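You operate a simulated robot arm through the tools that you are given. There is no shell and no other tool.

The job below is to be done with a simulated robot arm. You get a single attempt, and the scene is never put back.

## Task
Put things in order on the workbench. At the end: the grey starter case stands where the purple box (marked "BUSHING") stood; two of the black caps from the workbench are on the black tray; the purple box from the workbench stands on top of the black rubber stand; whatever was shut is shut again. Leave all else as you found it, and nothing knocked over.
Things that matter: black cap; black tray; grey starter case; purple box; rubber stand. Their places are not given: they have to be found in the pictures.

Only the result counts: the job must be done as asked and must still hold three seconds after the hand-in. Knocking over, shifting, dropping, spilling or breaking anything else fails it. Lids that push on must go on centred and level and be pressed home; caps that screw on are set level and turned clockwise until they are tight.

## Robot
A 7-joint arm with a two-finger parallel gripper, fixed in place. Base frame: the origin is at the foot of the arm, x ahead of it, y to its left, z up; the work surface is at about z = 0. Readings come in cm, rad, newtons and seconds.
With the tool pointing down near the work surface it reaches from about 24 to 62 cm from the base axis. Its first joint turns from -1.152 to 1.152 rad. Payload 2.6 kg.
The TCP is the grasp point between the finger pads, 3 cm short of the fingertips. In the tool frame z runs along the fingers and y along their closing line. The gripper opens to 9.4 cm. The fingers are 2.8 cm wide and 1 cm thick; the gripper's body (5 by 9.6 cm) begins 5.5 cm behind the TCP.
Orientation is that of the tool frame in the base frame, as a unit quaternion [x, y, z, w]. With the fingers straight down and closing along the base's y, the tool's x points along the base's -x, its y along +y and its z along -z.

## Interface
- The arm moves only by the tool jog_arm. Its argument "motion" is a list of rows, each a list of 3 entries, a list of its own where there are three numbers: the gripper command, from -1 (fully open) to 1 (shut), values between in proportion, then the shift along the base's x, y, z in units of 40 mm (1.0 is 40 mm), then the turn, a rotation vector about the base's x, y, z in units of 6 degrees (1.0 is 6 degrees). In form: [[jaw, [tx, ty, tz], [wx, wy, wz]], ...]. A call has 1 to 20 rows; each row shifts and turns the commanded pose from where the row before left it. A call with a number of a shift or a turn outside -1 to 1 is refused whole. A row lasts 0.2 s, in which the tool goes at most 5 cm and 0.15 rad; a call with a longer step from one row to the next is refused whole, and so is a gripper value outside its range. Where a pose cannot be reached the arm comes as near as it can. A force on the tool above 40 N (or 10 N above the force at the start of the call, whichever is more), or a blocked arm, ends the call early, and 0.2 s more pass. The fingers move at their own pace (about 7.2 cm/s each) and stop on an object; they squeeze with about 29 N. The grip force told is the motor's: it shows also when the fingers shut on nothing. Time passes only in rows, and 0.2 s behind the last, so rows that do not move let the fingers close. The reply holds the time, the measured pose of the TCP, the force on the tool along the base axes, the opening and the grip force, in the units named above and with some noise, with the torque about the TCP (base axes, N m) and any sound that the robot's microphone picked up.
- Cameras (640 x 400 px; columns grow to the right, rows downward): "scene" is fixed at [4.64, 45.19, 55.15]; the picture's right is [-0.59, -0.80, 0.00], its down [-0.55, 0.40, -0.73] and it looks along [0.59, -0.44, -0.68] (base axes); focal length 263 px, centre (320, 200). "wrist" rides on the gripper at [7.6, 1.4, -10.3] in the tool frame; the picture's right is [-0.18, 0.98, 0.00], its down [-0.75, -0.14, -0.64] and it looks along [-0.63, -0.12, 0.77] (tool axes); focal length 243 px, centre (320, 200).
- grab_frame(camera): a new picture of that camera. No time passes.
- probe_pixels(camera, pixels): for up to 12 pixels [column, row] of the newest picture of that camera ("zoom" is the newest enlarged one), the place [x, y, z] in the base frame of the surface seen there, good to about 0.3 cm. No time passes.
- zoom(camera, box): a new picture of the part [left, top, right, bottom] of that camera's present view, enlarged. No time passes.
- close_job(): hands the job in; it is judged then, once.

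Leave the gripper open and the arm clear of the work at the hand-in unless told otherwise.

The tools are called after ">>>" as a command line: name --argument value ..., lists and objects as JSON in quotes. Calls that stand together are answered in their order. jog_arm: Moves the arm, as the interface text tells. Its arguments: {"type":"object","properties":{"motion":{"type":"array","items":{"type":"array"}}},"required":["motion"]} The other tools are called the same way: grab_frame (camera) takes a picture; probe_pixels (camera, pixels) gives the place of the surface under pixels of a picture; zoom (camera, box) takes an enlarged picture of a part of a camera's view; close_job () hands the job in.

At the start:

```text
time: 0.0
ee_pos: [42.54, 4.58, 33.24]
ee_rot: [0.0, 1.0, 0.0, 0.0]
ft_force: [0.4, -0.5, 0.7]
wrist_torque: [0.01, -0.01, 0.04]
opening: 9.39
finger_force: 0.0
```

scene: 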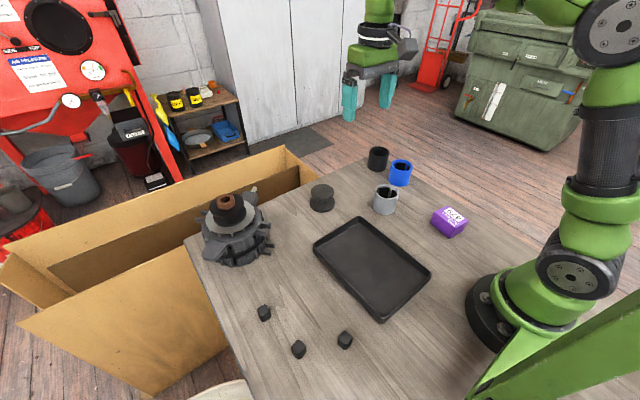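
wrist: 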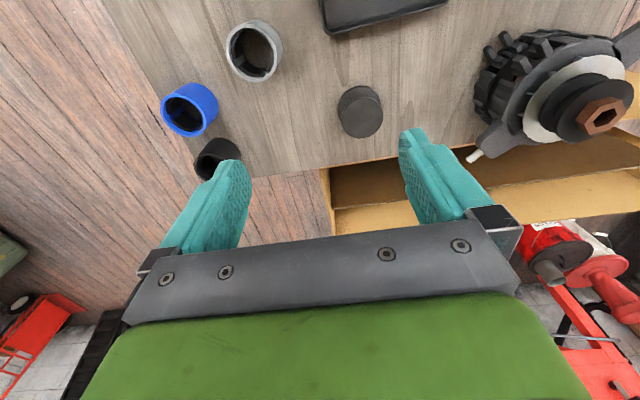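

I see the purple box near (449,222), the tray near (371,267), three black caps near (264,313), (298,349), (345,340), a grey cup near (385,200), a blue one and a black one, and a round black item near (322,198). I'll zoom in on these.

>>> zoom --camera "scene" --box '[300, 130, 480, 250]'

>>> zoom --camera "scene" --box '[190, 170, 430, 370]'

```text
3.33 times, centred on (390, 190) of scene
```

zoom: 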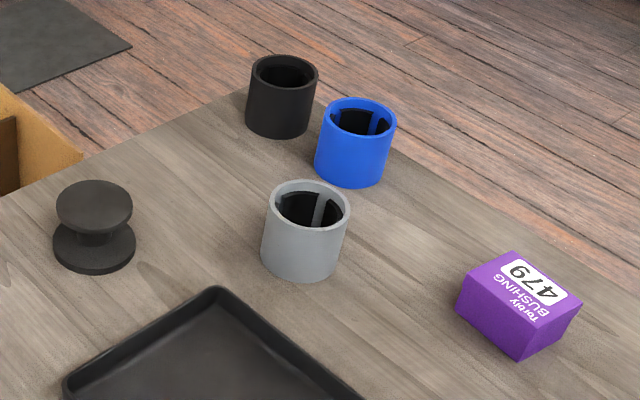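

```text
2.00 times, centred on (310, 270) of scene
```

zoom: 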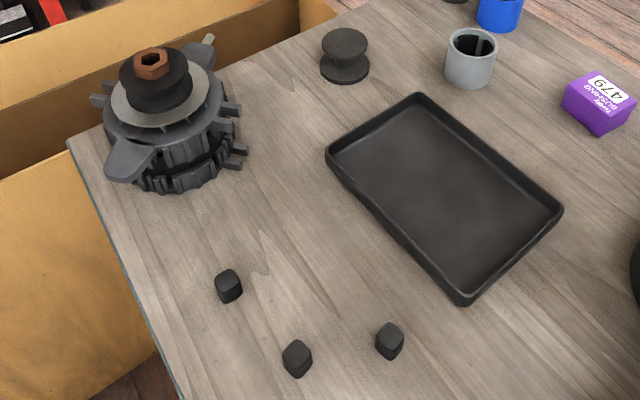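

The rubber stand is the spool shape near (322,198), and the grey starter case is the grey cylinder near (385,200), open at the top. Now I'll probe points on all of them.

>>> zoom --camera "scene" --box '[420, 190, 480, 250]'

>>> probe_pixels --camera "scene" --pixels '[[449, 215], [446, 207], [467, 220], [451, 233], [431, 215], [440, 236], [322, 189], [311, 189], [332, 189], [322, 184], [322, 194], [322, 209]]'

>>> probe_pixels --camera "scene" --pixels '[[386, 185], [374, 190], [398, 192], [383, 198], [386, 213], [366, 260], [356, 218], [316, 249], [379, 319], [429, 272], [380, 314], [400, 165]]'

>>> probe_pixels --camera "scene" --pixels '[[264, 308], [264, 318], [298, 345], [298, 355], [345, 335], [345, 345], [378, 151], [234, 200], [240, 250], [272, 245], [270, 220], [265, 323]]'

```text
6.67 times, centred on (450, 220) of scene
```

zoom: 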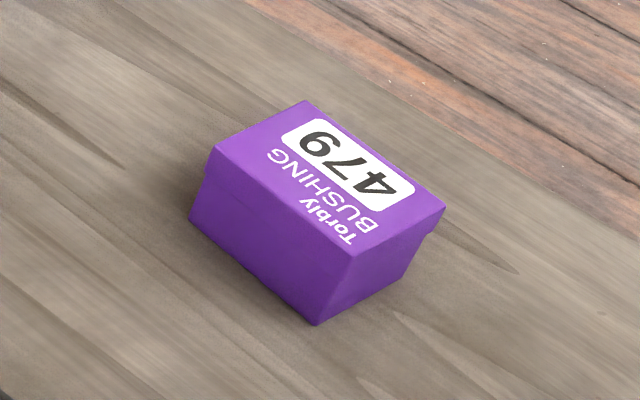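

```text
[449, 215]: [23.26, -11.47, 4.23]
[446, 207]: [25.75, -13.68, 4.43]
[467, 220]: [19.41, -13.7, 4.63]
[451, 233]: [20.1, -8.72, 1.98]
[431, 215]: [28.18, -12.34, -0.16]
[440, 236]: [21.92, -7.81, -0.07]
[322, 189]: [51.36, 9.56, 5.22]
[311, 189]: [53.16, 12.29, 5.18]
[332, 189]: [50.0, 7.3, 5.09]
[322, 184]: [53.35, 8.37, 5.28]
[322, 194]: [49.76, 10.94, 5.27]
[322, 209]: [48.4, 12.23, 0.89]
```

```text
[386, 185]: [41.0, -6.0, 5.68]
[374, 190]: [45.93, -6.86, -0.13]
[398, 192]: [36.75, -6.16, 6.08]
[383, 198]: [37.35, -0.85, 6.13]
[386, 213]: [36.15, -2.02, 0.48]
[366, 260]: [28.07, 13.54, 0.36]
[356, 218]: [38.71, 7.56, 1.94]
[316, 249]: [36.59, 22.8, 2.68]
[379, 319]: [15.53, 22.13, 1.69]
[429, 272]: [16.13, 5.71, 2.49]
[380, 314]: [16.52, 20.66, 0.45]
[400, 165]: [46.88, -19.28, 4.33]
```

```text
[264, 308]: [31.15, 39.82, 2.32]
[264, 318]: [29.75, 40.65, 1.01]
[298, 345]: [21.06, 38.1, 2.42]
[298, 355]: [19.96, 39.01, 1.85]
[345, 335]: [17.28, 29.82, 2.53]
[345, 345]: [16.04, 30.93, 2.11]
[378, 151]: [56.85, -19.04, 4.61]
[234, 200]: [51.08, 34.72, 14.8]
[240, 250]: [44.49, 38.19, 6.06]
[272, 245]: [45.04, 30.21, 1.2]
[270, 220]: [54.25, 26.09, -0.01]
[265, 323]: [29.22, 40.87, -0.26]
```

Next I measure the box's corners and centre from its zoom picture. That zoom view starts at scene pixel (402,190).

>>> zoom --camera "scene" --box '[420, 190, 480, 250]'

>>> probe_pixels --camera "zoom" --pixels '[[306, 106], [438, 208], [352, 249], [221, 150], [196, 215], [312, 318], [260, 220], [240, 240], [370, 270], [395, 260], [400, 290], [325, 175]]'

>>> zoom --camera "scene" --box '[355, 175, 415, 225]'

>>> probe_pixels --camera "zoom" --pixels '[[240, 150], [320, 80], [420, 150], [330, 225], [330, 215], [330, 280], [250, 230], [410, 240], [320, 370], [250, 330], [390, 340], [320, 150]]'

```text
6.67 times, centred on (450, 220) of scene
```

zoom: 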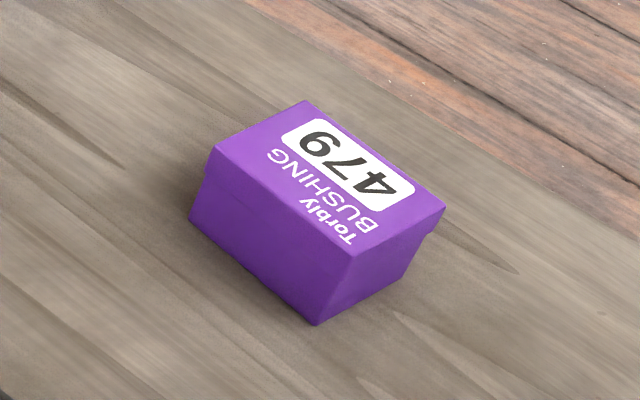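

```text
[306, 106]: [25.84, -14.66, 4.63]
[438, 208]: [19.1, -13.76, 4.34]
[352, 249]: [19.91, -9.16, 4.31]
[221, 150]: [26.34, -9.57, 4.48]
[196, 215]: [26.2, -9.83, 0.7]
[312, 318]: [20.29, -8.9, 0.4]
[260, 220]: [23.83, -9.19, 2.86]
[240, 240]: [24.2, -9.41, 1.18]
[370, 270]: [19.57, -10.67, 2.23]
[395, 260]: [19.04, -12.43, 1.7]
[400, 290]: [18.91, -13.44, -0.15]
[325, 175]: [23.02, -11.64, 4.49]
```

```text
8.00 times, centred on (385, 200) of scene
```

zoom: 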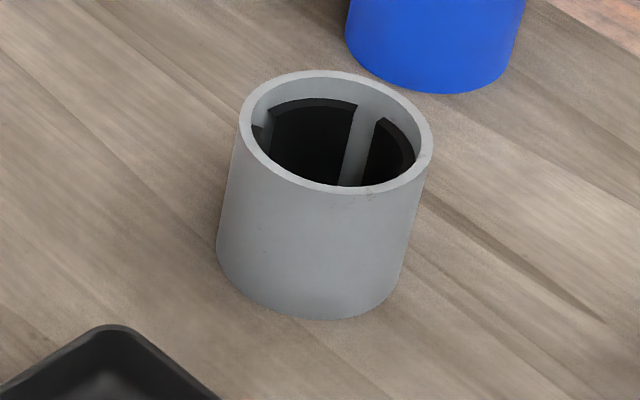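

```text
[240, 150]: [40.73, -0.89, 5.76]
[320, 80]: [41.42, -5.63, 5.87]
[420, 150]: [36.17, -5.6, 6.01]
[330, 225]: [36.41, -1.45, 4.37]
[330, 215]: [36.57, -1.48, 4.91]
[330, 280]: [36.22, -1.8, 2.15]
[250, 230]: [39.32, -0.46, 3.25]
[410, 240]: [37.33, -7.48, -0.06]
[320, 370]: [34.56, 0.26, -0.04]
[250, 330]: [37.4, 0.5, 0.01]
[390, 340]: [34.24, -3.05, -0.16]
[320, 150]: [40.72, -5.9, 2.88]
```

The box's top centre is at about (22.8, -11.8, 4.5). Its long side runs roughly along x, turned about -6°, and it is 5 cm wide. I'll move above it at z≈15 and look with the wrist camera.

>>> jog_arm --motion '[[-1, [-0.617, -0.512, -0.5], [0, 0, 0]], [-1, [-0.617, -0.512, -0.5], [0, 0, 0]], [-1, [-0.617, -0.512, -0.5], [0, 0, 0]], [-1, [-0.617, -0.512, -0.5], [0, 0, 0]], [-1, [-0.617, -0.512, -0.5], [0, 0, 0]], [-1, [-0.617, -0.512, -0.5], [0, 0, 0]], [-1, [-0.617, -0.512, -0.5], [0, 0, -0.5]], [-1, [-0.617, -0.512, -0.5], [0, 0, -0.5]], [-1, [0, 0, 0], [0, 0, 0]], [-1, [0, 0, 0], [0, 0, 0]]]'

>>> grab_frame --camera "wrist"

>>> grab_frame --camera "scene"

```text
time: 2.2
ee_pos: [22.74, -11.82, 17.09]
ee_rot: [0.053, 0.999, 0.001, 0.0]
ft_force: [-0.5, -0.1, -0.5]
wrist_torque: [0.0, -0.04, 0.0]
opening: 9.39
finger_force: 0.1
```

```text
taken
```

wrist: 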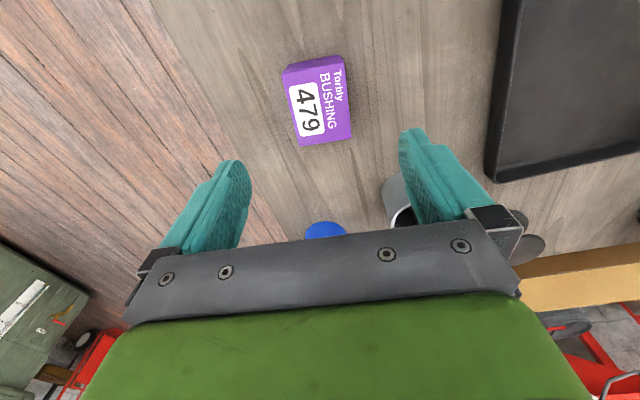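

```text
taken
```

scene: 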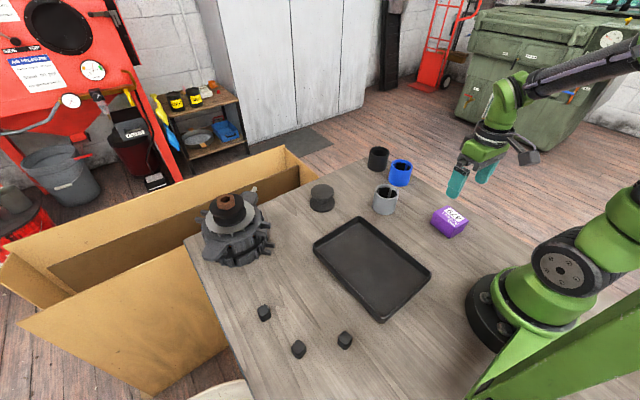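

The arm is above the box, which sits at wrist (317,100). I'll zoom and probe its edges for the centre and yaw.

>>> zoom --camera "wrist" --box '[260, 40, 380, 160]'

>>> probe_pixels --camera "wrist" --pixels '[[284, 74], [342, 58], [350, 138], [301, 144], [318, 100], [292, 110], [347, 98], [345, 75], [287, 90], [315, 65], [325, 140]]'

```text
3.33 times, centred on (320, 100) of wrist
```

zoom: 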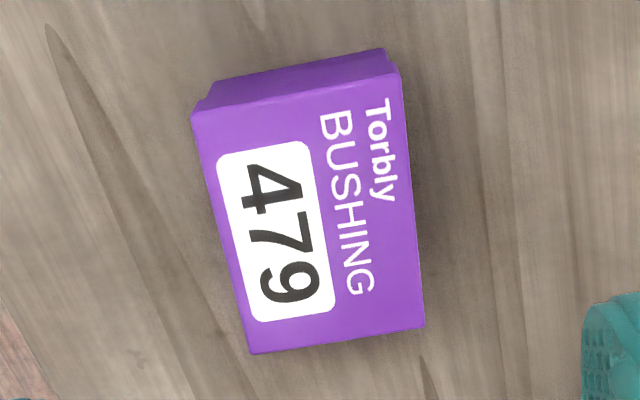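

```text
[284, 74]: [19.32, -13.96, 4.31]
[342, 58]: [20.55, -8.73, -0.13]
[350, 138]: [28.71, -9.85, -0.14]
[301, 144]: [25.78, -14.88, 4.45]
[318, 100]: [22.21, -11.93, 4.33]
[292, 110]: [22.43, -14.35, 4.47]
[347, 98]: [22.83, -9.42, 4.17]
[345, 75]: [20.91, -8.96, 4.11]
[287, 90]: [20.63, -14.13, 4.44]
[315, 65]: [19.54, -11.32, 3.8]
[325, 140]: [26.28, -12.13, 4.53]
```

I'll probe just inside the top corners in the zoom picture.

>>> probe_pixels --camera "zoom" --pixels '[[197, 115], [395, 78], [419, 322], [254, 349], [300, 95], [340, 334], [225, 230], [408, 200]]'

```text
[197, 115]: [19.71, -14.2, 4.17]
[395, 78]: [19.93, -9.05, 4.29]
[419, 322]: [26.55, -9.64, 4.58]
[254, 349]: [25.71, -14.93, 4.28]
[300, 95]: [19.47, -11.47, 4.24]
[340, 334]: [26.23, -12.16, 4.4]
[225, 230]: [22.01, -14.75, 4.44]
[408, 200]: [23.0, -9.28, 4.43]
```

The box centre is at about (22.9, -11.9) and its yaw is -6°, which matches the tool. I'll descend to TCP z≈3.6 and close.

>>> jog_arm --motion '[[-1, [0.04, -0.02, -0.85], [0, 0, 0]], [-1, [0, 0, -0.85], [0, 0, 0]], [-1, [0, 0, -0.85], [0, 0, 0]], [-1, [0, 0, -0.6], [0, 0, 0]], [-1, [0, 0, -0.22], [0, 0, 0]], [-1, [0, 0, 0], [0, 0, 0]]]'

>>> grab_frame --camera "wrist"

```text
time: 3.6
ee_pos: [22.88, -11.95, 3.82]
ee_rot: [0.053, 0.999, 0.0, 0.0]
ft_force: [0.2, -0.1, 0.1]
wrist_torque: [0.0, -0.05, 0.02]
opening: 9.41
finger_force: 0.0
```

```text
taken
```

wrist: 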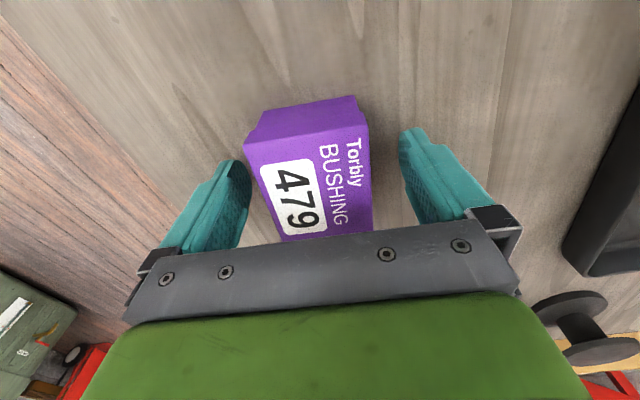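

The TCP projects to about (320,187), and the box centre is about there. I'll close the fingers.

>>> jog_arm --motion '[[0, [0, 0, -0.06], [0, 0, 0]], [0.3, [0, 0, 0], [0, 0, 0]], [1, [0, 0, 0], [0, 0, 0]], [1, [0, 0, 0], [0, 0, 0]], [1, [0, 0, 0], [0, 0, 0]]]'

>>> grab_frame --camera "wrist"

```text
time: 4.8
ee_pos: [22.81, -11.8, 3.59]
ee_rot: [0.053, 0.999, -0.001, 0.0]
ft_force: [-0.2, 0.9, 7.6]
wrist_torque: [0.04, 0.04, -0.06]
opening: 5.86
finger_force: 29.3
```

```text
taken
```

wrist: 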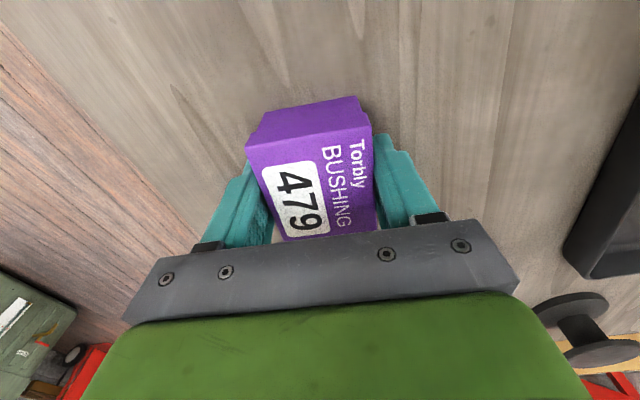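

The jaws hold the box at 5.86 cm. I'll lift slowly and check the hold.

>>> jog_arm --motion '[[1, [0, 0, 0.15], [0, 0, 0]], [1, [0, 0, 0.35], [0, 0, 0]], [1, [0, 0, 0.5], [0, 0, 0]], [1, [0, 0, 0.5], [0, 0, 0]], [1, [0, 0, 0.5], [0, 0, 0]], [1, [0, 0, 0.5], [0, 0, 0]], [1, [0, 0, 0], [0, 0, 0]]]'

>>> grab_frame --camera "wrist"

>>> grab_frame --camera "scene"

```text
time: 6.4
ee_pos: [22.9, -11.64, 13.52]
ee_rot: [0.052, 0.999, -0.001, 0.0]
ft_force: [-0.3, 0.0, -0.1]
wrist_torque: [0.02, 0.02, 0.0]
opening: 5.87
finger_force: 29.1
```

```text
taken
```

wrist: 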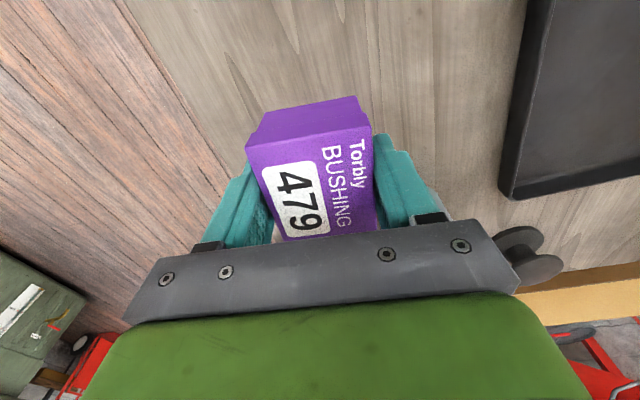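

```text
taken
```

scene: 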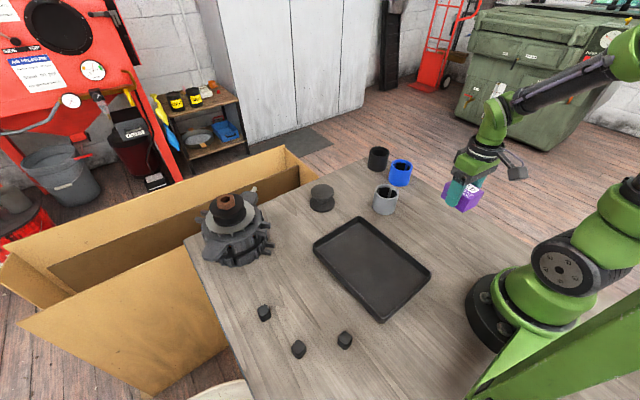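

The box is held steady. Next I'll measure the stand's top rim in a zoom and the held box relative to the TCP.

>>> zoom --camera "wrist" --box '[230, 80, 390, 240]'

>>> probe_pixels --camera "zoom" --pixels '[[170, 160], [462, 120], [475, 370], [250, 380], [330, 138], [330, 260], [200, 120], [420, 55], [190, 110], [300, 90]]'

>>> zoom --camera "scene" --box '[295, 175, 350, 220]'

>>> probe_pixels --camera "zoom" --pixels '[[320, 70], [320, 100], [320, 140], [225, 110], [415, 110], [250, 80], [390, 80], [250, 150], [390, 150], [320, 165], [320, 300], [320, 170]]'

```text
2.50 times, centred on (310, 160) of wrist
```

zoom: 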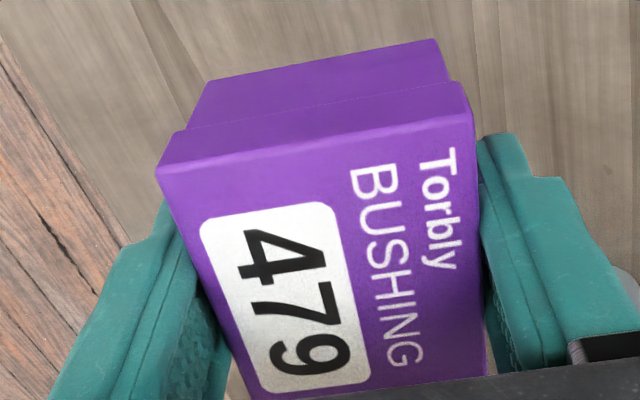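

```text
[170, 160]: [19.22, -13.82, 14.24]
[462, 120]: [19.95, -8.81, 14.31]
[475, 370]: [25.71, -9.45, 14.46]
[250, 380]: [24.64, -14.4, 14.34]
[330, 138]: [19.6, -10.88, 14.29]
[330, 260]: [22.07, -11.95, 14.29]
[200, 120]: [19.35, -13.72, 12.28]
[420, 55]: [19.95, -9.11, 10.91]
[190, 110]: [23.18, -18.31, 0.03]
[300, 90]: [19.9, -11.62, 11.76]
```

```text
8.89 times, centred on (322, 198) of scene
```

zoom: 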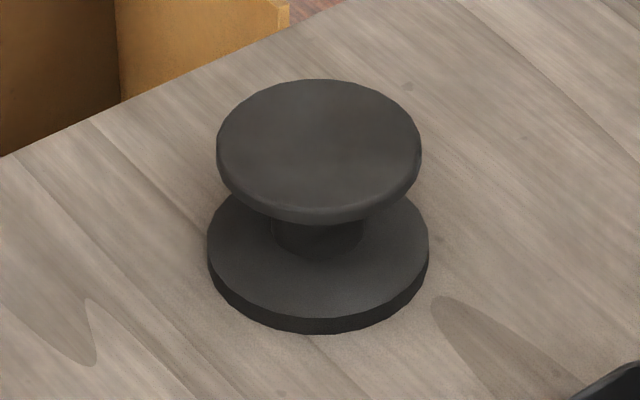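

```text
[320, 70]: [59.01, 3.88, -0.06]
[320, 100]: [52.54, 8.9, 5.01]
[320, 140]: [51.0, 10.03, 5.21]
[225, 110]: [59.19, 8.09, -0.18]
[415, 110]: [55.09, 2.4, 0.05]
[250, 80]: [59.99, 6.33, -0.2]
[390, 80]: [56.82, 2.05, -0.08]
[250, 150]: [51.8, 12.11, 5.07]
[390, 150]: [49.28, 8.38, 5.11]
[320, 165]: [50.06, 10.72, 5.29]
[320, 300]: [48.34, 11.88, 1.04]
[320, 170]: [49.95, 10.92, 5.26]
```

>>> probe_pixels --camera "zoom" --pixels '[[319, 86], [319, 202], [226, 143], [412, 143], [260, 100], [378, 188], [378, 100], [260, 188], [319, 143], [215, 250], [422, 250], [319, 318]]'

```text
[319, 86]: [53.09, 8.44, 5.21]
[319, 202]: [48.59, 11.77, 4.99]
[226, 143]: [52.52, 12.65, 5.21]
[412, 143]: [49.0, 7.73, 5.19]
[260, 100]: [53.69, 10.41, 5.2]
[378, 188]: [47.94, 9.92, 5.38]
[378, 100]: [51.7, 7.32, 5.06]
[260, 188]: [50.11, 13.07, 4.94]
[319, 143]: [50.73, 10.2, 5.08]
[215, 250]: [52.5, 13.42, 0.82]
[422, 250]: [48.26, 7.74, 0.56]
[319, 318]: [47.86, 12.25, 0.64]
```

The stand's top centre is at about (50.85, 10.15) with z=5.2 and a radius of about 3 cm. I'll carry the box above it at z≈15.5.

>>> jog_arm --motion '[[1, [0.4, 0.3, 0.15], [0, 0, 0]], [1, [0.776, 0.605, 0.1], [0, 0, 0]], [1, [0.776, 0.605, 0.1], [0, 0, 0]], [1, [0.776, 0.605, 0.1], [0, 0, 0]], [1, [0.776, 0.605, 0.05], [0, 0, 0]], [1, [0.776, 0.605, 0], [0, 0, 0]], [1, [0.776, 0.605, 0], [0, 0, 0]], [1, [0.776, 0.605, 0], [0, 0, 0]], [1, [0.776, 0.605, 0], [0, 0, 0]], [1, [0.376, 0.305, 0], [0, 0, 0]], [1, [0, 0, 0], [0, 0, 0]], [1, [0, 0, 0], [0, 0, 0]]]'

>>> grab_frame --camera "scene"

>>> grab_frame --camera "wrist"

```text
time: 9.0
ee_pos: [50.58, 10.01, 15.33]
ee_rot: [0.053, 0.999, 0.0, 0.0]
ft_force: [0.3, -0.1, -0.9]
wrist_torque: [-0.04, -0.01, 0.0]
opening: 5.88
finger_force: 29.2
```

```text
taken
```

scene: 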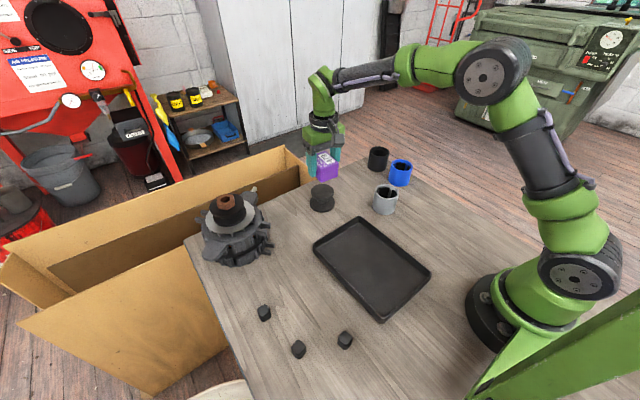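

```text
taken
```

wrist: 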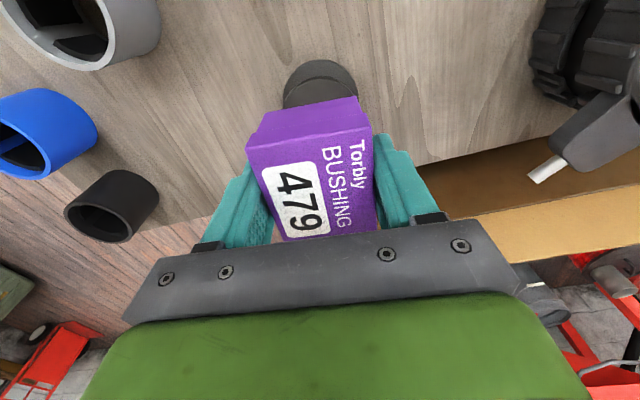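

I'm over the stand. I'll correct by +0.25 cm in x and +0.15 cm in y, then descend to z≈9.3.

>>> jog_arm --motion '[[1, [0.06, 0.04, -0.5], [0, 0, 0]], [1, [0, 0, -0.5], [0, 0, 0]], [1, [0, 0, -0.35], [0, 0, 0]], [1, [0, 0, -0.15], [0, 0, 0]], [1, [0, 0, 0], [0, 0, 0]]]'

>>> zoom --camera "scene" --box '[280, 120, 380, 220]'

```text
time: 10.2
ee_pos: [50.96, 10.19, 9.38]
ee_rot: [0.052, 0.999, 0.001, 0.0]
ft_force: [0.7, 0.1, -0.3]
wrist_torque: [0.02, 0.02, -0.04]
opening: 5.86
finger_force: 29.5
```

```text
4.00 times, centred on (330, 170) of scene
```

zoom: 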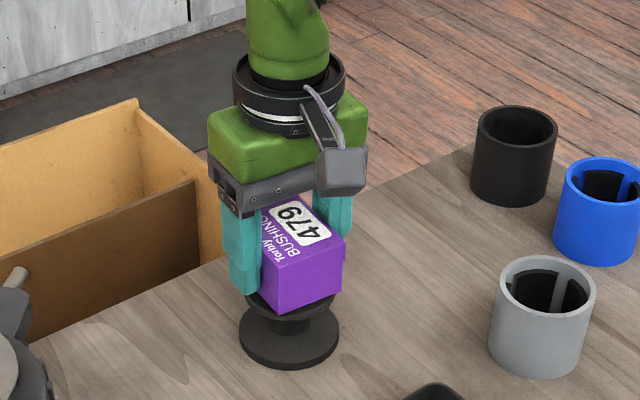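

Well aligned. I'll lower in small steps until I feel contact.

>>> jog_arm --motion '[[1, [0, 0, -0.05], [0, 0, 0]], [1, [0, 0, -0.05], [0, 0, 0]], [1, [0, 0, 0], [0, 0, 0]]]'

```text
time: 11.0
ee_pos: [50.84, 10.18, 9.08]
ee_rot: [0.053, 0.999, 0.001, -0.001]
ft_force: [0.0, -1.1, -1.0]
wrist_torque: [-0.02, 0.04, 0.01]
opening: 5.89
finger_force: 28.5
```

No contact yet, so I'll keep lowering.

>>> jog_arm --motion '[[1, [0, 0, -0.03], [0, 0, 0]], [1, [0, 0, -0.03], [0, 0, 0]], [1, [0, 0, 0], [0, 0, 0]]]'

```text
time: 11.8
ee_pos: [50.92, 10.24, 8.88]
ee_rot: [0.053, 0.999, 0.0, 0.0]
ft_force: [-1.0, -0.2, -0.7]
wrist_torque: [0.0, -0.01, -0.02]
opening: 5.86
finger_force: 28.7
```

>>> jog_arm --motion '[[1, [0, 0, -0.025], [0, 0, 0]], [1, [0, 0, 0], [0, 0, 0]]]'

>>> zoom --camera "scene" --box '[295, 165, 355, 215]'

```text
time: 12.4
ee_pos: [50.99, 10.09, 8.69]
ee_rot: [0.052, 0.999, 0.0, 0.0]
ft_force: [-0.1, 0.5, -1.0]
wrist_torque: [0.05, 0.01, -0.02]
opening: 5.89
finger_force: 29.6
```

```text
8.00 times, centred on (325, 190) of scene
```

zoom: 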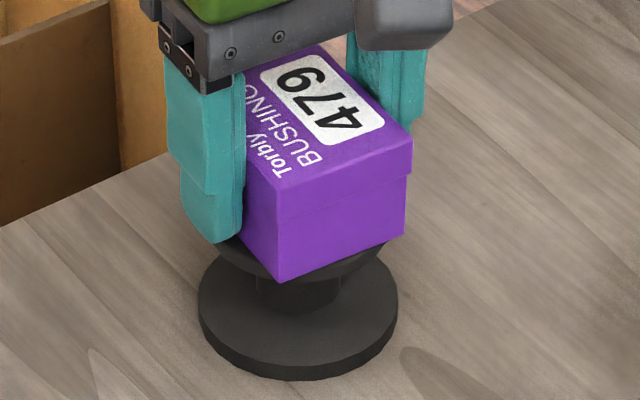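

>>> jog_arm --motion '[[1, [0, 0, -0.025], [0, 0, 0]], [1, [0, 0, 0], [0, 0, 0]]]'

```text
time: 13.0
ee_pos: [50.91, 10.14, 8.91]
ee_rot: [0.054, 0.999, 0.0, 0.0]
ft_force: [-2.7, -0.2, 7.0]
wrist_torque: [-0.02, 0.17, -0.03]
opening: 5.86
finger_force: 28.5
```

That is contact, at 7 N up. I'll release gradually, starting just past the box width.

>>> jog_arm --motion '[[-0.2, [0, 0, 0], [0, 0, 0]], [-0.4, [0, 0, 0], [0, 0, 0]], [-0.6, [0, 0, 0], [0, 0, 0]], [-0.9, [0, 0, 0], [0, 0, 0]], [-0.9, [0, 0, 0], [0, 0, 0]]]'

>>> zoom --camera "scene" --box '[295, 165, 355, 215]'

```text
time: 14.2
ee_pos: [50.99, 10.1, 8.71]
ee_rot: [0.052, 0.999, 0.0, 0.0]
ft_force: [-0.2, -0.1, 0.7]
wrist_torque: [0.03, 0.05, 0.0]
opening: 8.91
finger_force: 0.0
```

```text
8.00 times, centred on (325, 190) of scene
```

zoom: 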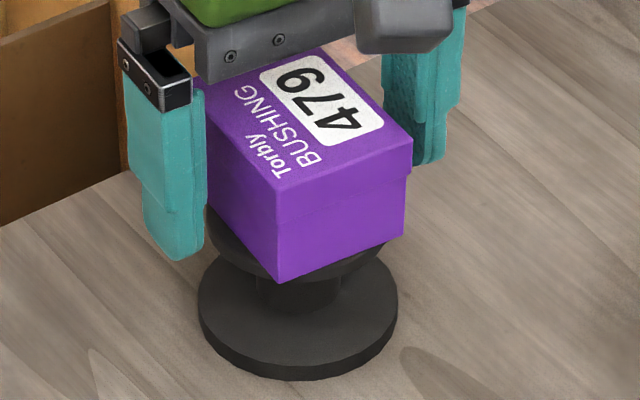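

The box stands level on the stand. I'll rise straight up, then move above the grey case near (38.7, -3.5).

>>> jog_arm --motion '[[-1, [0, 0, 0.4], [0, 0, 0]], [-1, [0, 0, 0.8], [0, 0, 0]], [-1, [0, 0, 0.9], [0, 0, 0]], [-1, [-0.6, -0.68, 0], [0, 0, 0]], [-1, [-0.6, -0.68, 0], [0, 0, 0]], [-1, [-0.6, -0.68, 0], [0, 0, 0]], [-1, [-0.6, -0.68, 0], [0, 0, 0.5]], [-1, [-0.6, -0.68, 0], [0, 0, 0.5]], [-1, [0, 0, 0], [0, 0, 0]], [-1, [0, 0, 0], [0, 0, 0]]]'

>>> grab_frame --camera "wrist"

>>> grab_frame --camera "scene"

```text
time: 16.4
ee_pos: [39.09, -3.41, 16.84]
ee_rot: [0.0, 1.0, 0.0, 0.0]
ft_force: [-0.4, -0.3, -0.3]
wrist_torque: [-0.01, -0.03, -0.03]
opening: 9.41
finger_force: 0.0
```

```text
taken
```

wrist: 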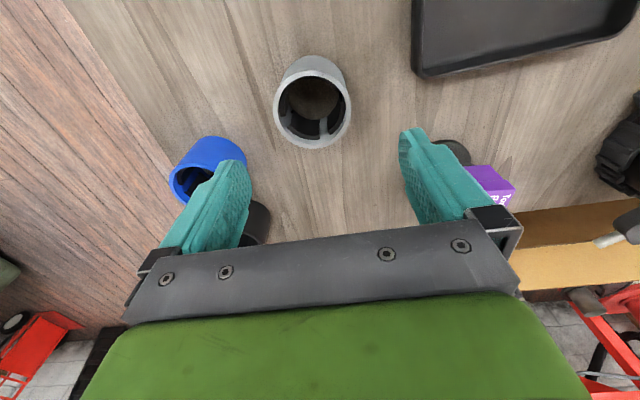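

```text
taken
```

scene: 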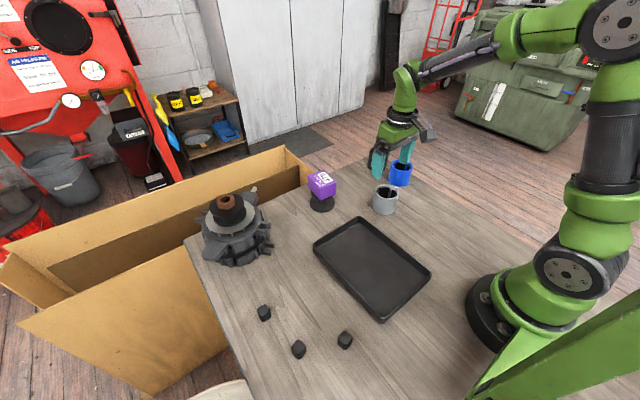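

The case is at wrist (312,102). I'll zoom and probe its rim.

>>> zoom --camera "wrist" --box '[250, 45, 370, 160]'

>>> probe_pixels --camera "wrist" --pixels '[[275, 102], [348, 102], [312, 78], [312, 145], [286, 130], [338, 130], [284, 84], [341, 84], [312, 105], [312, 65]]'

```text
3.48 times, centred on (310, 102) of wrist
```

zoom: 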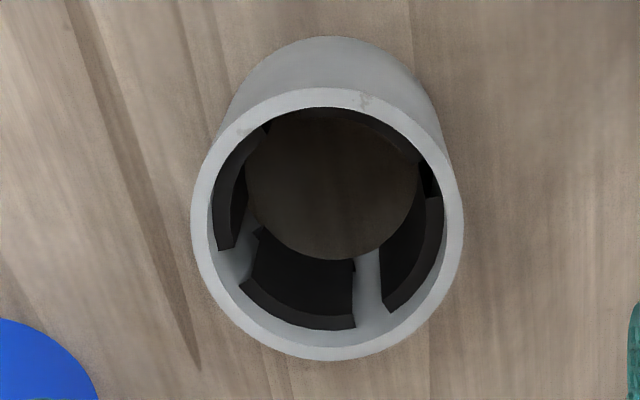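

```text
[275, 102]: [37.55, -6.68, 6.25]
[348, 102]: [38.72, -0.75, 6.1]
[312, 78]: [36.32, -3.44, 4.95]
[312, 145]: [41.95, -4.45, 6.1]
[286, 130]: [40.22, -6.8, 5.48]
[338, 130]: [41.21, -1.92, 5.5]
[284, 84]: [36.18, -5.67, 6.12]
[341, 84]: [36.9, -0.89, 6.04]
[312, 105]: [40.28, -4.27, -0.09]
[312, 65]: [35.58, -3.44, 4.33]
```

The case axis is at about (38.75, -3.7), with an outer diameter of about 6.5 cm and height 6.1 cm. I'll descend to TCP z≈3.7 with open jaws, then close.

>>> jog_arm --motion '[[-1, [-0.08, -0.07, -0.8], [0, 0, 0]], [-1, [0, 0, -0.9], [0, 0, 0]], [-1, [0, 0, -0.8], [0, 0, 0]], [-1, [0, 0, -0.5], [0, 0, 0]], [-1, [0, 0, -0.25], [0, 0, 0]], [-1, [0, 0, 0], [0, 0, 0]]]'

>>> grab_frame --camera "wrist"

```text
time: 17.8
ee_pos: [38.73, -3.73, 4.05]
ee_rot: [0.001, 1.0, 0.0, 0.0]
ft_force: [-0.1, 0.3, -0.1]
wrist_torque: [0.02, 0.01, 0.01]
opening: 9.39
finger_force: 0.0
```

```text
taken
```

wrist: 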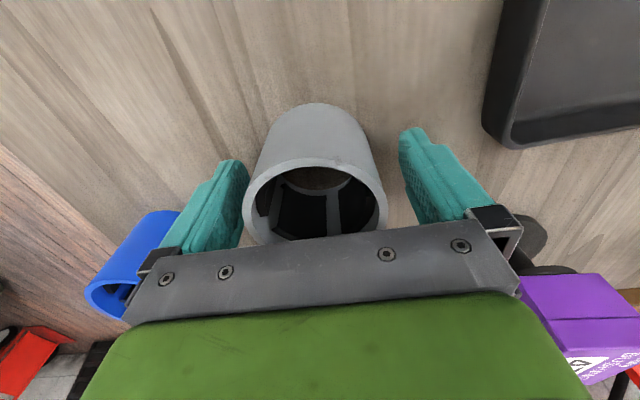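

>>> jog_arm --motion '[[-0.6, [0, 0, -0.07], [0, 0, 0]], [-0.45, [0, 0, 0], [0, 0, 0]], [-0.35, [0, 0, 0], [0, 0, 0]], [0, [0, 0, 0], [0, 0, 0]], [1, [0, 0, 0], [0, 0, 0]], [1, [0, 0, 0], [0, 0, 0]]]'

>>> grab_frame --camera "wrist"

```text
time: 19.2
ee_pos: [38.7, -3.7, 3.87]
ee_rot: [0.0, 1.0, 0.0, 0.0]
ft_force: [2.1, 0.6, 0.8]
wrist_torque: [-0.01, -0.32, 0.05]
opening: 6.8
finger_force: 29.0
```

```text
taken
```

wrist: 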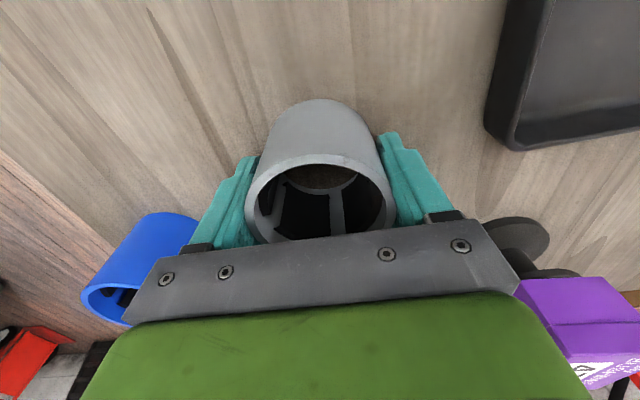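

The case is gripped at 6.8 cm. I'll lift it gently.

>>> jog_arm --motion '[[1, [0, 0, 0.1], [0, 0, 0]], [1, [0, 0, 0.2], [0, 0, 0]], [1, [0, 0, 0.4], [0, 0, 0]], [1, [0, 0, 0.5], [0, 0, 0]], [1, [0, 0, 0.5], [0, 0, 0]], [1, [0, 0, 0.3], [0, 0, 0]], [1, [0, 0, 0], [0, 0, 0]]]'

>>> grab_frame --camera "wrist"

>>> grab_frame --camera "scene"

```text
time: 20.8
ee_pos: [38.73, -3.81, 11.83]
ee_rot: [0.0, 1.0, 0.0, 0.0]
ft_force: [0.2, 0.6, -7.0]
wrist_torque: [-0.02, 0.02, -0.02]
opening: 6.79
finger_force: 29.1
```

```text
taken
```

wrist: 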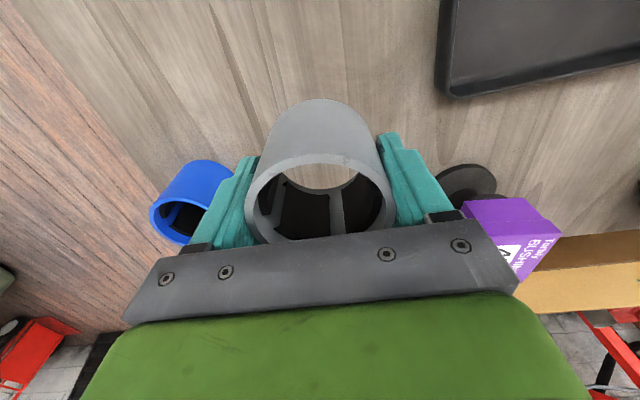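

```text
taken
```

scene: 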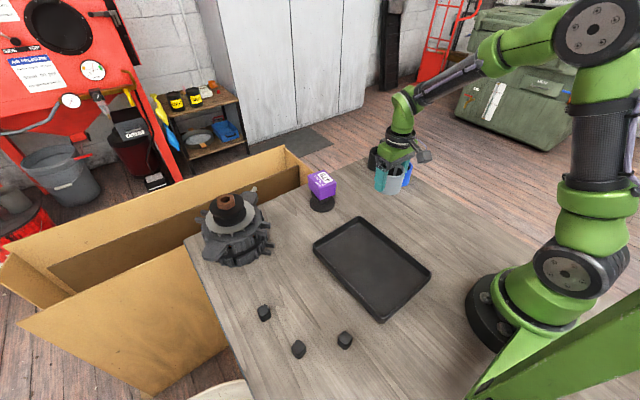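

The case is held, with 7 N of weight and no tilt. I'll carry it to the box's old place at (22.9, -11.9).

>>> jog_arm --motion '[[1, [-0.3, -0.15, 0], [0, 0, 0]], [1, [-0.6, -0.31, 0], [0, 0, 0]], [1, [-0.6, -0.31, 0], [0, 0, 0]], [1, [-0.6, -0.31, 0], [0, 0, 0]], [1, [-0.6, -0.31, 0], [0, 0, 0]], [1, [-0.6, -0.31, 0], [0, 0, 0]], [1, [-0.45, -0.22, 0], [0, 0, 0]], [1, [-0.2, -0.1, 0], [0, 0, 0]], [1, [0, 0, 0], [0, 0, 0]]]'

>>> grab_frame --camera "scene"

>>> grab_frame --camera "wrist"

```text
time: 22.8
ee_pos: [22.98, -11.93, 11.92]
ee_rot: [-0.001, 1.0, 0.0, 0.0]
ft_force: [-0.1, -0.1, -6.9]
wrist_torque: [0.03, -0.02, 0.02]
opening: 6.79
finger_force: 28.8
```

```text
taken
```

scene: 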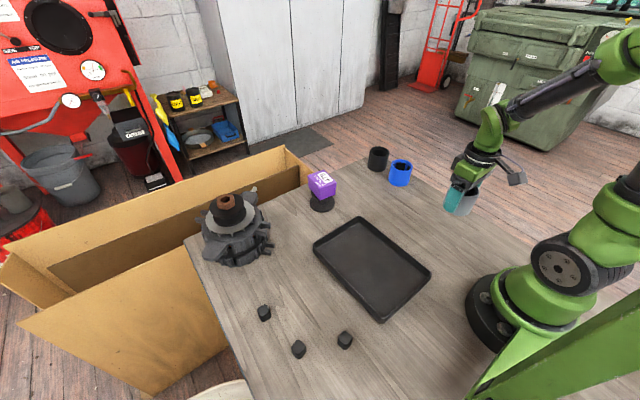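

```text
taken
```

wrist: 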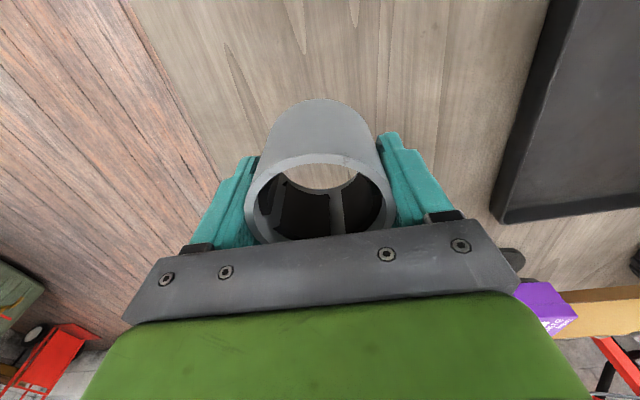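

I'm over the target. I'll lower to just above contact.

>>> jog_arm --motion '[[1, [-0.01, 0, -0.5], [0, 0, 0]], [1, [0, 0, -0.6], [0, 0, 0]], [1, [0, 0, -0.5], [0, 0, 0]], [1, [0, 0, -0.25], [0, 0, 0]], [1, [0, 0, -0.08], [0, 0, 0]], [1, [0, 0, 0], [0, 0, 0]]]'

```text
time: 24.2
ee_pos: [22.81, -11.99, 4.08]
ee_rot: [0.0, 1.0, 0.0, 0.0]
ft_force: [0.6, 0.6, -6.7]
wrist_torque: [0.0, -0.02, 0.0]
opening: 6.8
finger_force: 29.4
```

>>> jog_arm --motion '[[1, [0, 0, -0.03], [0, 0, 0]], [1, [0, 0, 0], [0, 0, 0]]]'

```text
time: 24.8
ee_pos: [22.73, -11.96, 4.0]
ee_rot: [0.0, 1.0, 0.0, -0.001]
ft_force: [0.1, -0.4, -8.0]
wrist_torque: [0.0, 0.02, 0.01]
opening: 6.83
finger_force: 29.9
```

>>> jog_arm --motion '[[1, [0, 0, -0.03], [0, 0, 0]], [1, [0, 0, 0], [0, 0, 0]]]'

```text
time: 25.4
ee_pos: [22.81, -11.9, 4.04]
ee_rot: [0.0, 1.0, 0.0, 0.0]
ft_force: [0.0, 0.3, -6.4]
wrist_torque: [-0.01, 0.02, 0.0]
opening: 6.78
finger_force: 29.0
```

>>> jog_arm --motion '[[1, [0, 0, -0.03], [0, 0, 0]], [1, [0, 0, 0], [0, 0, 0]]]'

```text
time: 26.0
ee_pos: [22.77, -11.93, 3.85]
ee_rot: [0.0, 1.0, 0.0, 0.0]
ft_force: [-3.0, 4.2, 6.9]
wrist_torque: [-0.16, -0.14, -0.01]
opening: 6.8
finger_force: 28.9
```

The case is touching the bench, with the force going from -7 to +7 N. I'll release in steps.

>>> jog_arm --motion '[[-0.4, [0, 0, 0], [0, 0, 0]], [-0.55, [0, 0, 0], [0, 0, 0]], [-0.75, [0, 0, 0], [0, 0, 0]], [-1, [0, 0, 0], [0, 0, 0]], [-1, [0, 0, 0], [0, 0, 0]]]'

>>> grab_frame --camera "wrist"

```text
time: 27.2
ee_pos: [22.82, -11.97, 3.77]
ee_rot: [0.0, 1.0, 0.0, 0.001]
ft_force: [-0.6, -0.5, 0.0]
wrist_torque: [0.0, 0.02, 0.02]
opening: 9.41
finger_force: 0.1
```

```text
taken
```

wrist: 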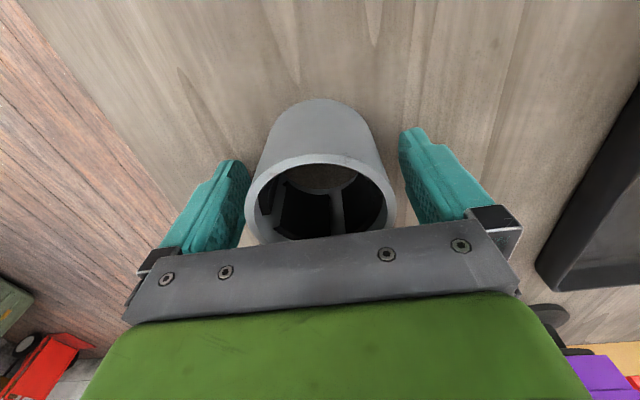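

The case stands free. I'll rise and travel in an arc toward the caps, going over the tray, at z≈16.

>>> jog_arm --motion '[[-1, [0, 0, 0.4], [0, 0, 0]], [-1, [0, 0, 0.9], [0, 0, 0]], [-1, [0, 0, 0.9], [0, 0, 0]], [-1, [0, 0, 0.9], [0, 0, 0]], [-1, [0.467, 0.833, 0], [0, 0, 0]], [-1, [0.467, 0.833, 0], [0, 0, 0]], [-1, [0.467, 0.833, 0], [0, 0, 0]], [-1, [0.467, 0.833, 0], [0, 0, 0]], [-1, [0.467, 0.833, 0], [0, 0, 0]], [-1, [0.467, 0.833, 0], [0, 0, 0]], [-1, [-0.25, 0.8, 0], [0, 0, 0]], [-1, [-0.25, 0.8, 0], [0, 0, 0]], [-1, [-0.25, 0.8, 0], [0, 0, 0]], [-1, [-0.25, 0.8, 0], [0, 0, 0]], [-1, [-0.25, 0.8, 0], [0, 0, 0]], [-1, [-0.25, 0.8, 0], [0, 0, 0]], [-1, [-0.25, 0.8, 0], [0, 0, 0]], [-1, [0, 0, 0], [0, 0, 0]], [-1, [0, 0, 0], [0, 0, 0]]]'

>>> grab_frame --camera "wrist"

>>> grab_frame --camera "scene"

```text
time: 31.2
ee_pos: [27.13, 30.5, 15.81]
ee_rot: [0.0, 1.0, 0.0, 0.0]
ft_force: [0.1, 0.1, 0.8]
wrist_torque: [-0.02, 0.0, -0.01]
opening: 9.41
finger_force: 0.0
```

```text
taken
```

wrist: 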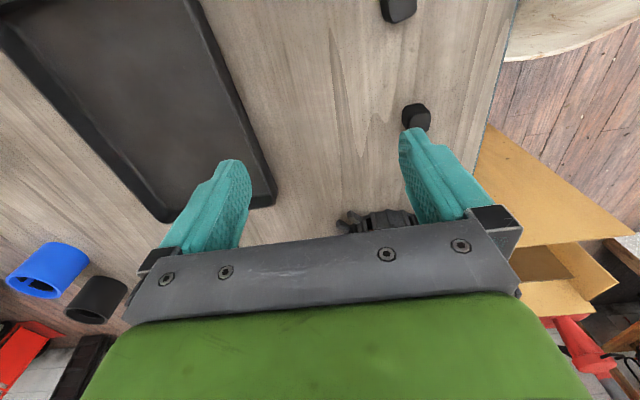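

```text
taken
```

scene: 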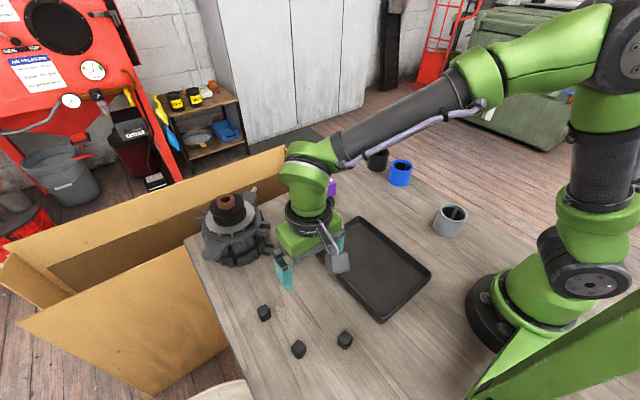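

The case stands at the box's old place. Now I'll look closely at the caps with the wrist and scene zooms.

>>> zoom --camera "wrist" --box '[380, 90, 450, 150]'

>>> probe_pixels --camera "zoom" --pixels '[[330, 150], [250, 130], [400, 130], [260, 230], [410, 230], [330, 230], [330, 190], [330, 120]]'

>>> zoom --camera "scene" --box '[250, 295, 280, 330]'

>>> zoom --camera "scene" --box '[280, 320, 360, 370]'

```text
6.67 times, centred on (415, 120) of wrist
```

zoom: 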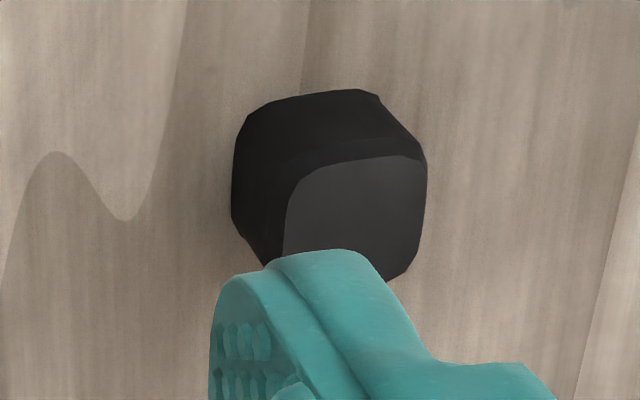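

```text
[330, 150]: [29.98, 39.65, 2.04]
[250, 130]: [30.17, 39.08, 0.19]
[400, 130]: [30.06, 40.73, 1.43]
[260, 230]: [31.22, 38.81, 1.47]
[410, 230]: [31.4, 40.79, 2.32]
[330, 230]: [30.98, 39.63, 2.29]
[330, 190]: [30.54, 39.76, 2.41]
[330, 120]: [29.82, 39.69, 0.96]
```

```text
11.43 times, centred on (265, 312) of scene
```

zoom: 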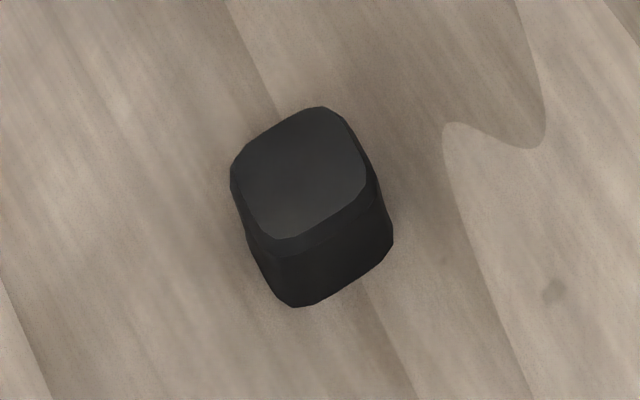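

```text
8.00 times, centred on (320, 345) of scene
```

zoom: 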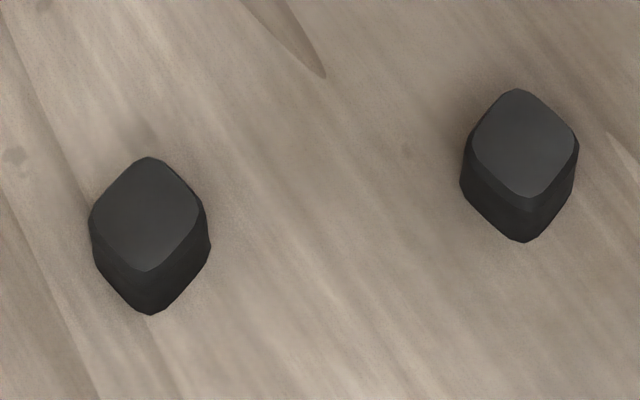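

The caps are small rounded square blocks, about 2.3 cm across. I'll probe their top corners for centre and yaw.

>>> probe_pixels --camera "zoom" --pixels '[[150, 164], [98, 215], [147, 264], [196, 212], [147, 213], [150, 308], [517, 97], [480, 148], [527, 190], [571, 145], [525, 145], [522, 235]]'

>>> zoom --camera "scene" --box '[250, 295, 280, 330]'

>>> probe_pixels --camera "zoom" --pixels '[[322, 115], [240, 172], [280, 232], [358, 178], [300, 174], [295, 300], [250, 250], [385, 235], [335, 250]]'

```text
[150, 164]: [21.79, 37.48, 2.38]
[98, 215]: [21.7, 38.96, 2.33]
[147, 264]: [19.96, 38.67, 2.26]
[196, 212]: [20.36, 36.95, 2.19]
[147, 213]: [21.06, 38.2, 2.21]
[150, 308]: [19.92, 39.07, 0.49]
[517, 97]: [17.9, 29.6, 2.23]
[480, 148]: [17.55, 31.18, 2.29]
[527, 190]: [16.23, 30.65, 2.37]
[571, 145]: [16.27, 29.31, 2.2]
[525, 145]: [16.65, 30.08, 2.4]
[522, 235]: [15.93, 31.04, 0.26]
```

```text
11.43 times, centred on (265, 312) of scene
```

zoom: 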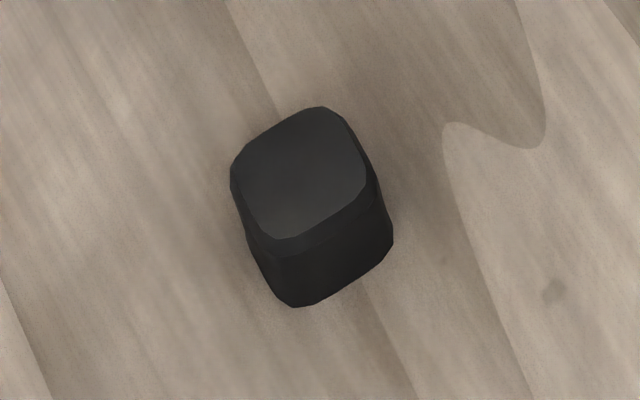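

```text
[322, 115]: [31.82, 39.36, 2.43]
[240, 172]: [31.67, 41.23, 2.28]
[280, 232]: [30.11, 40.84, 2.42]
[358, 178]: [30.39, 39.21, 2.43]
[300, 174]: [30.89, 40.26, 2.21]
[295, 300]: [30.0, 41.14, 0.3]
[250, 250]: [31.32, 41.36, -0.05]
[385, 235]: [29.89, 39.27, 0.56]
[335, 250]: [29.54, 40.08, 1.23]
```

All three caps have a yaw of about +7°. I'll take cap 1 at about (30.85, 40.1) first, moving above it, turning +7° and lowering to z≈9.

>>> jog_arm --motion '[[-0.4, [0.31, 0.8, 0], [0, 0, 0.4]], [-0.4, [0.31, 0.8, 0], [0, 0, 0.4]], [-0.4, [0.31, 0.8, 0], [0, 0, 0.37]], [-0.4, [0, 0, -0.8], [0, 0, 0]], [-0.4, [0, 0, -0.8], [0, 0, 0]], [-0.4, [0, 0, 0], [0, 0, 0]], [-0.4, [0, 0, 0], [0, 0, 0]]]'

>>> grab_frame --camera "wrist"

>>> grab_frame --camera "scene"

```text
time: 32.8
ee_pos: [30.89, 39.97, 9.88]
ee_rot: [-0.061, 0.998, 0.0, 0.0]
ft_force: [0.2, -0.1, -0.9]
wrist_torque: [0.0, 0.03, 0.0]
opening: 6.58
finger_force: 0.1
```

```text
taken
```

wrist: 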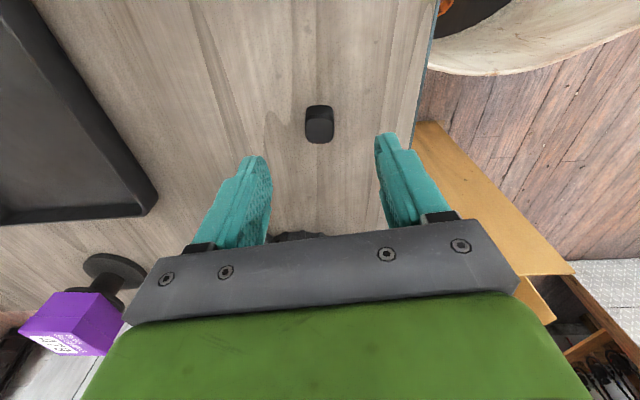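

```text
taken
```

scene: 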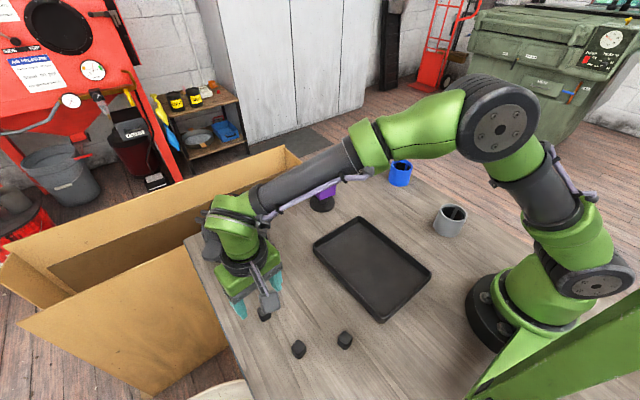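

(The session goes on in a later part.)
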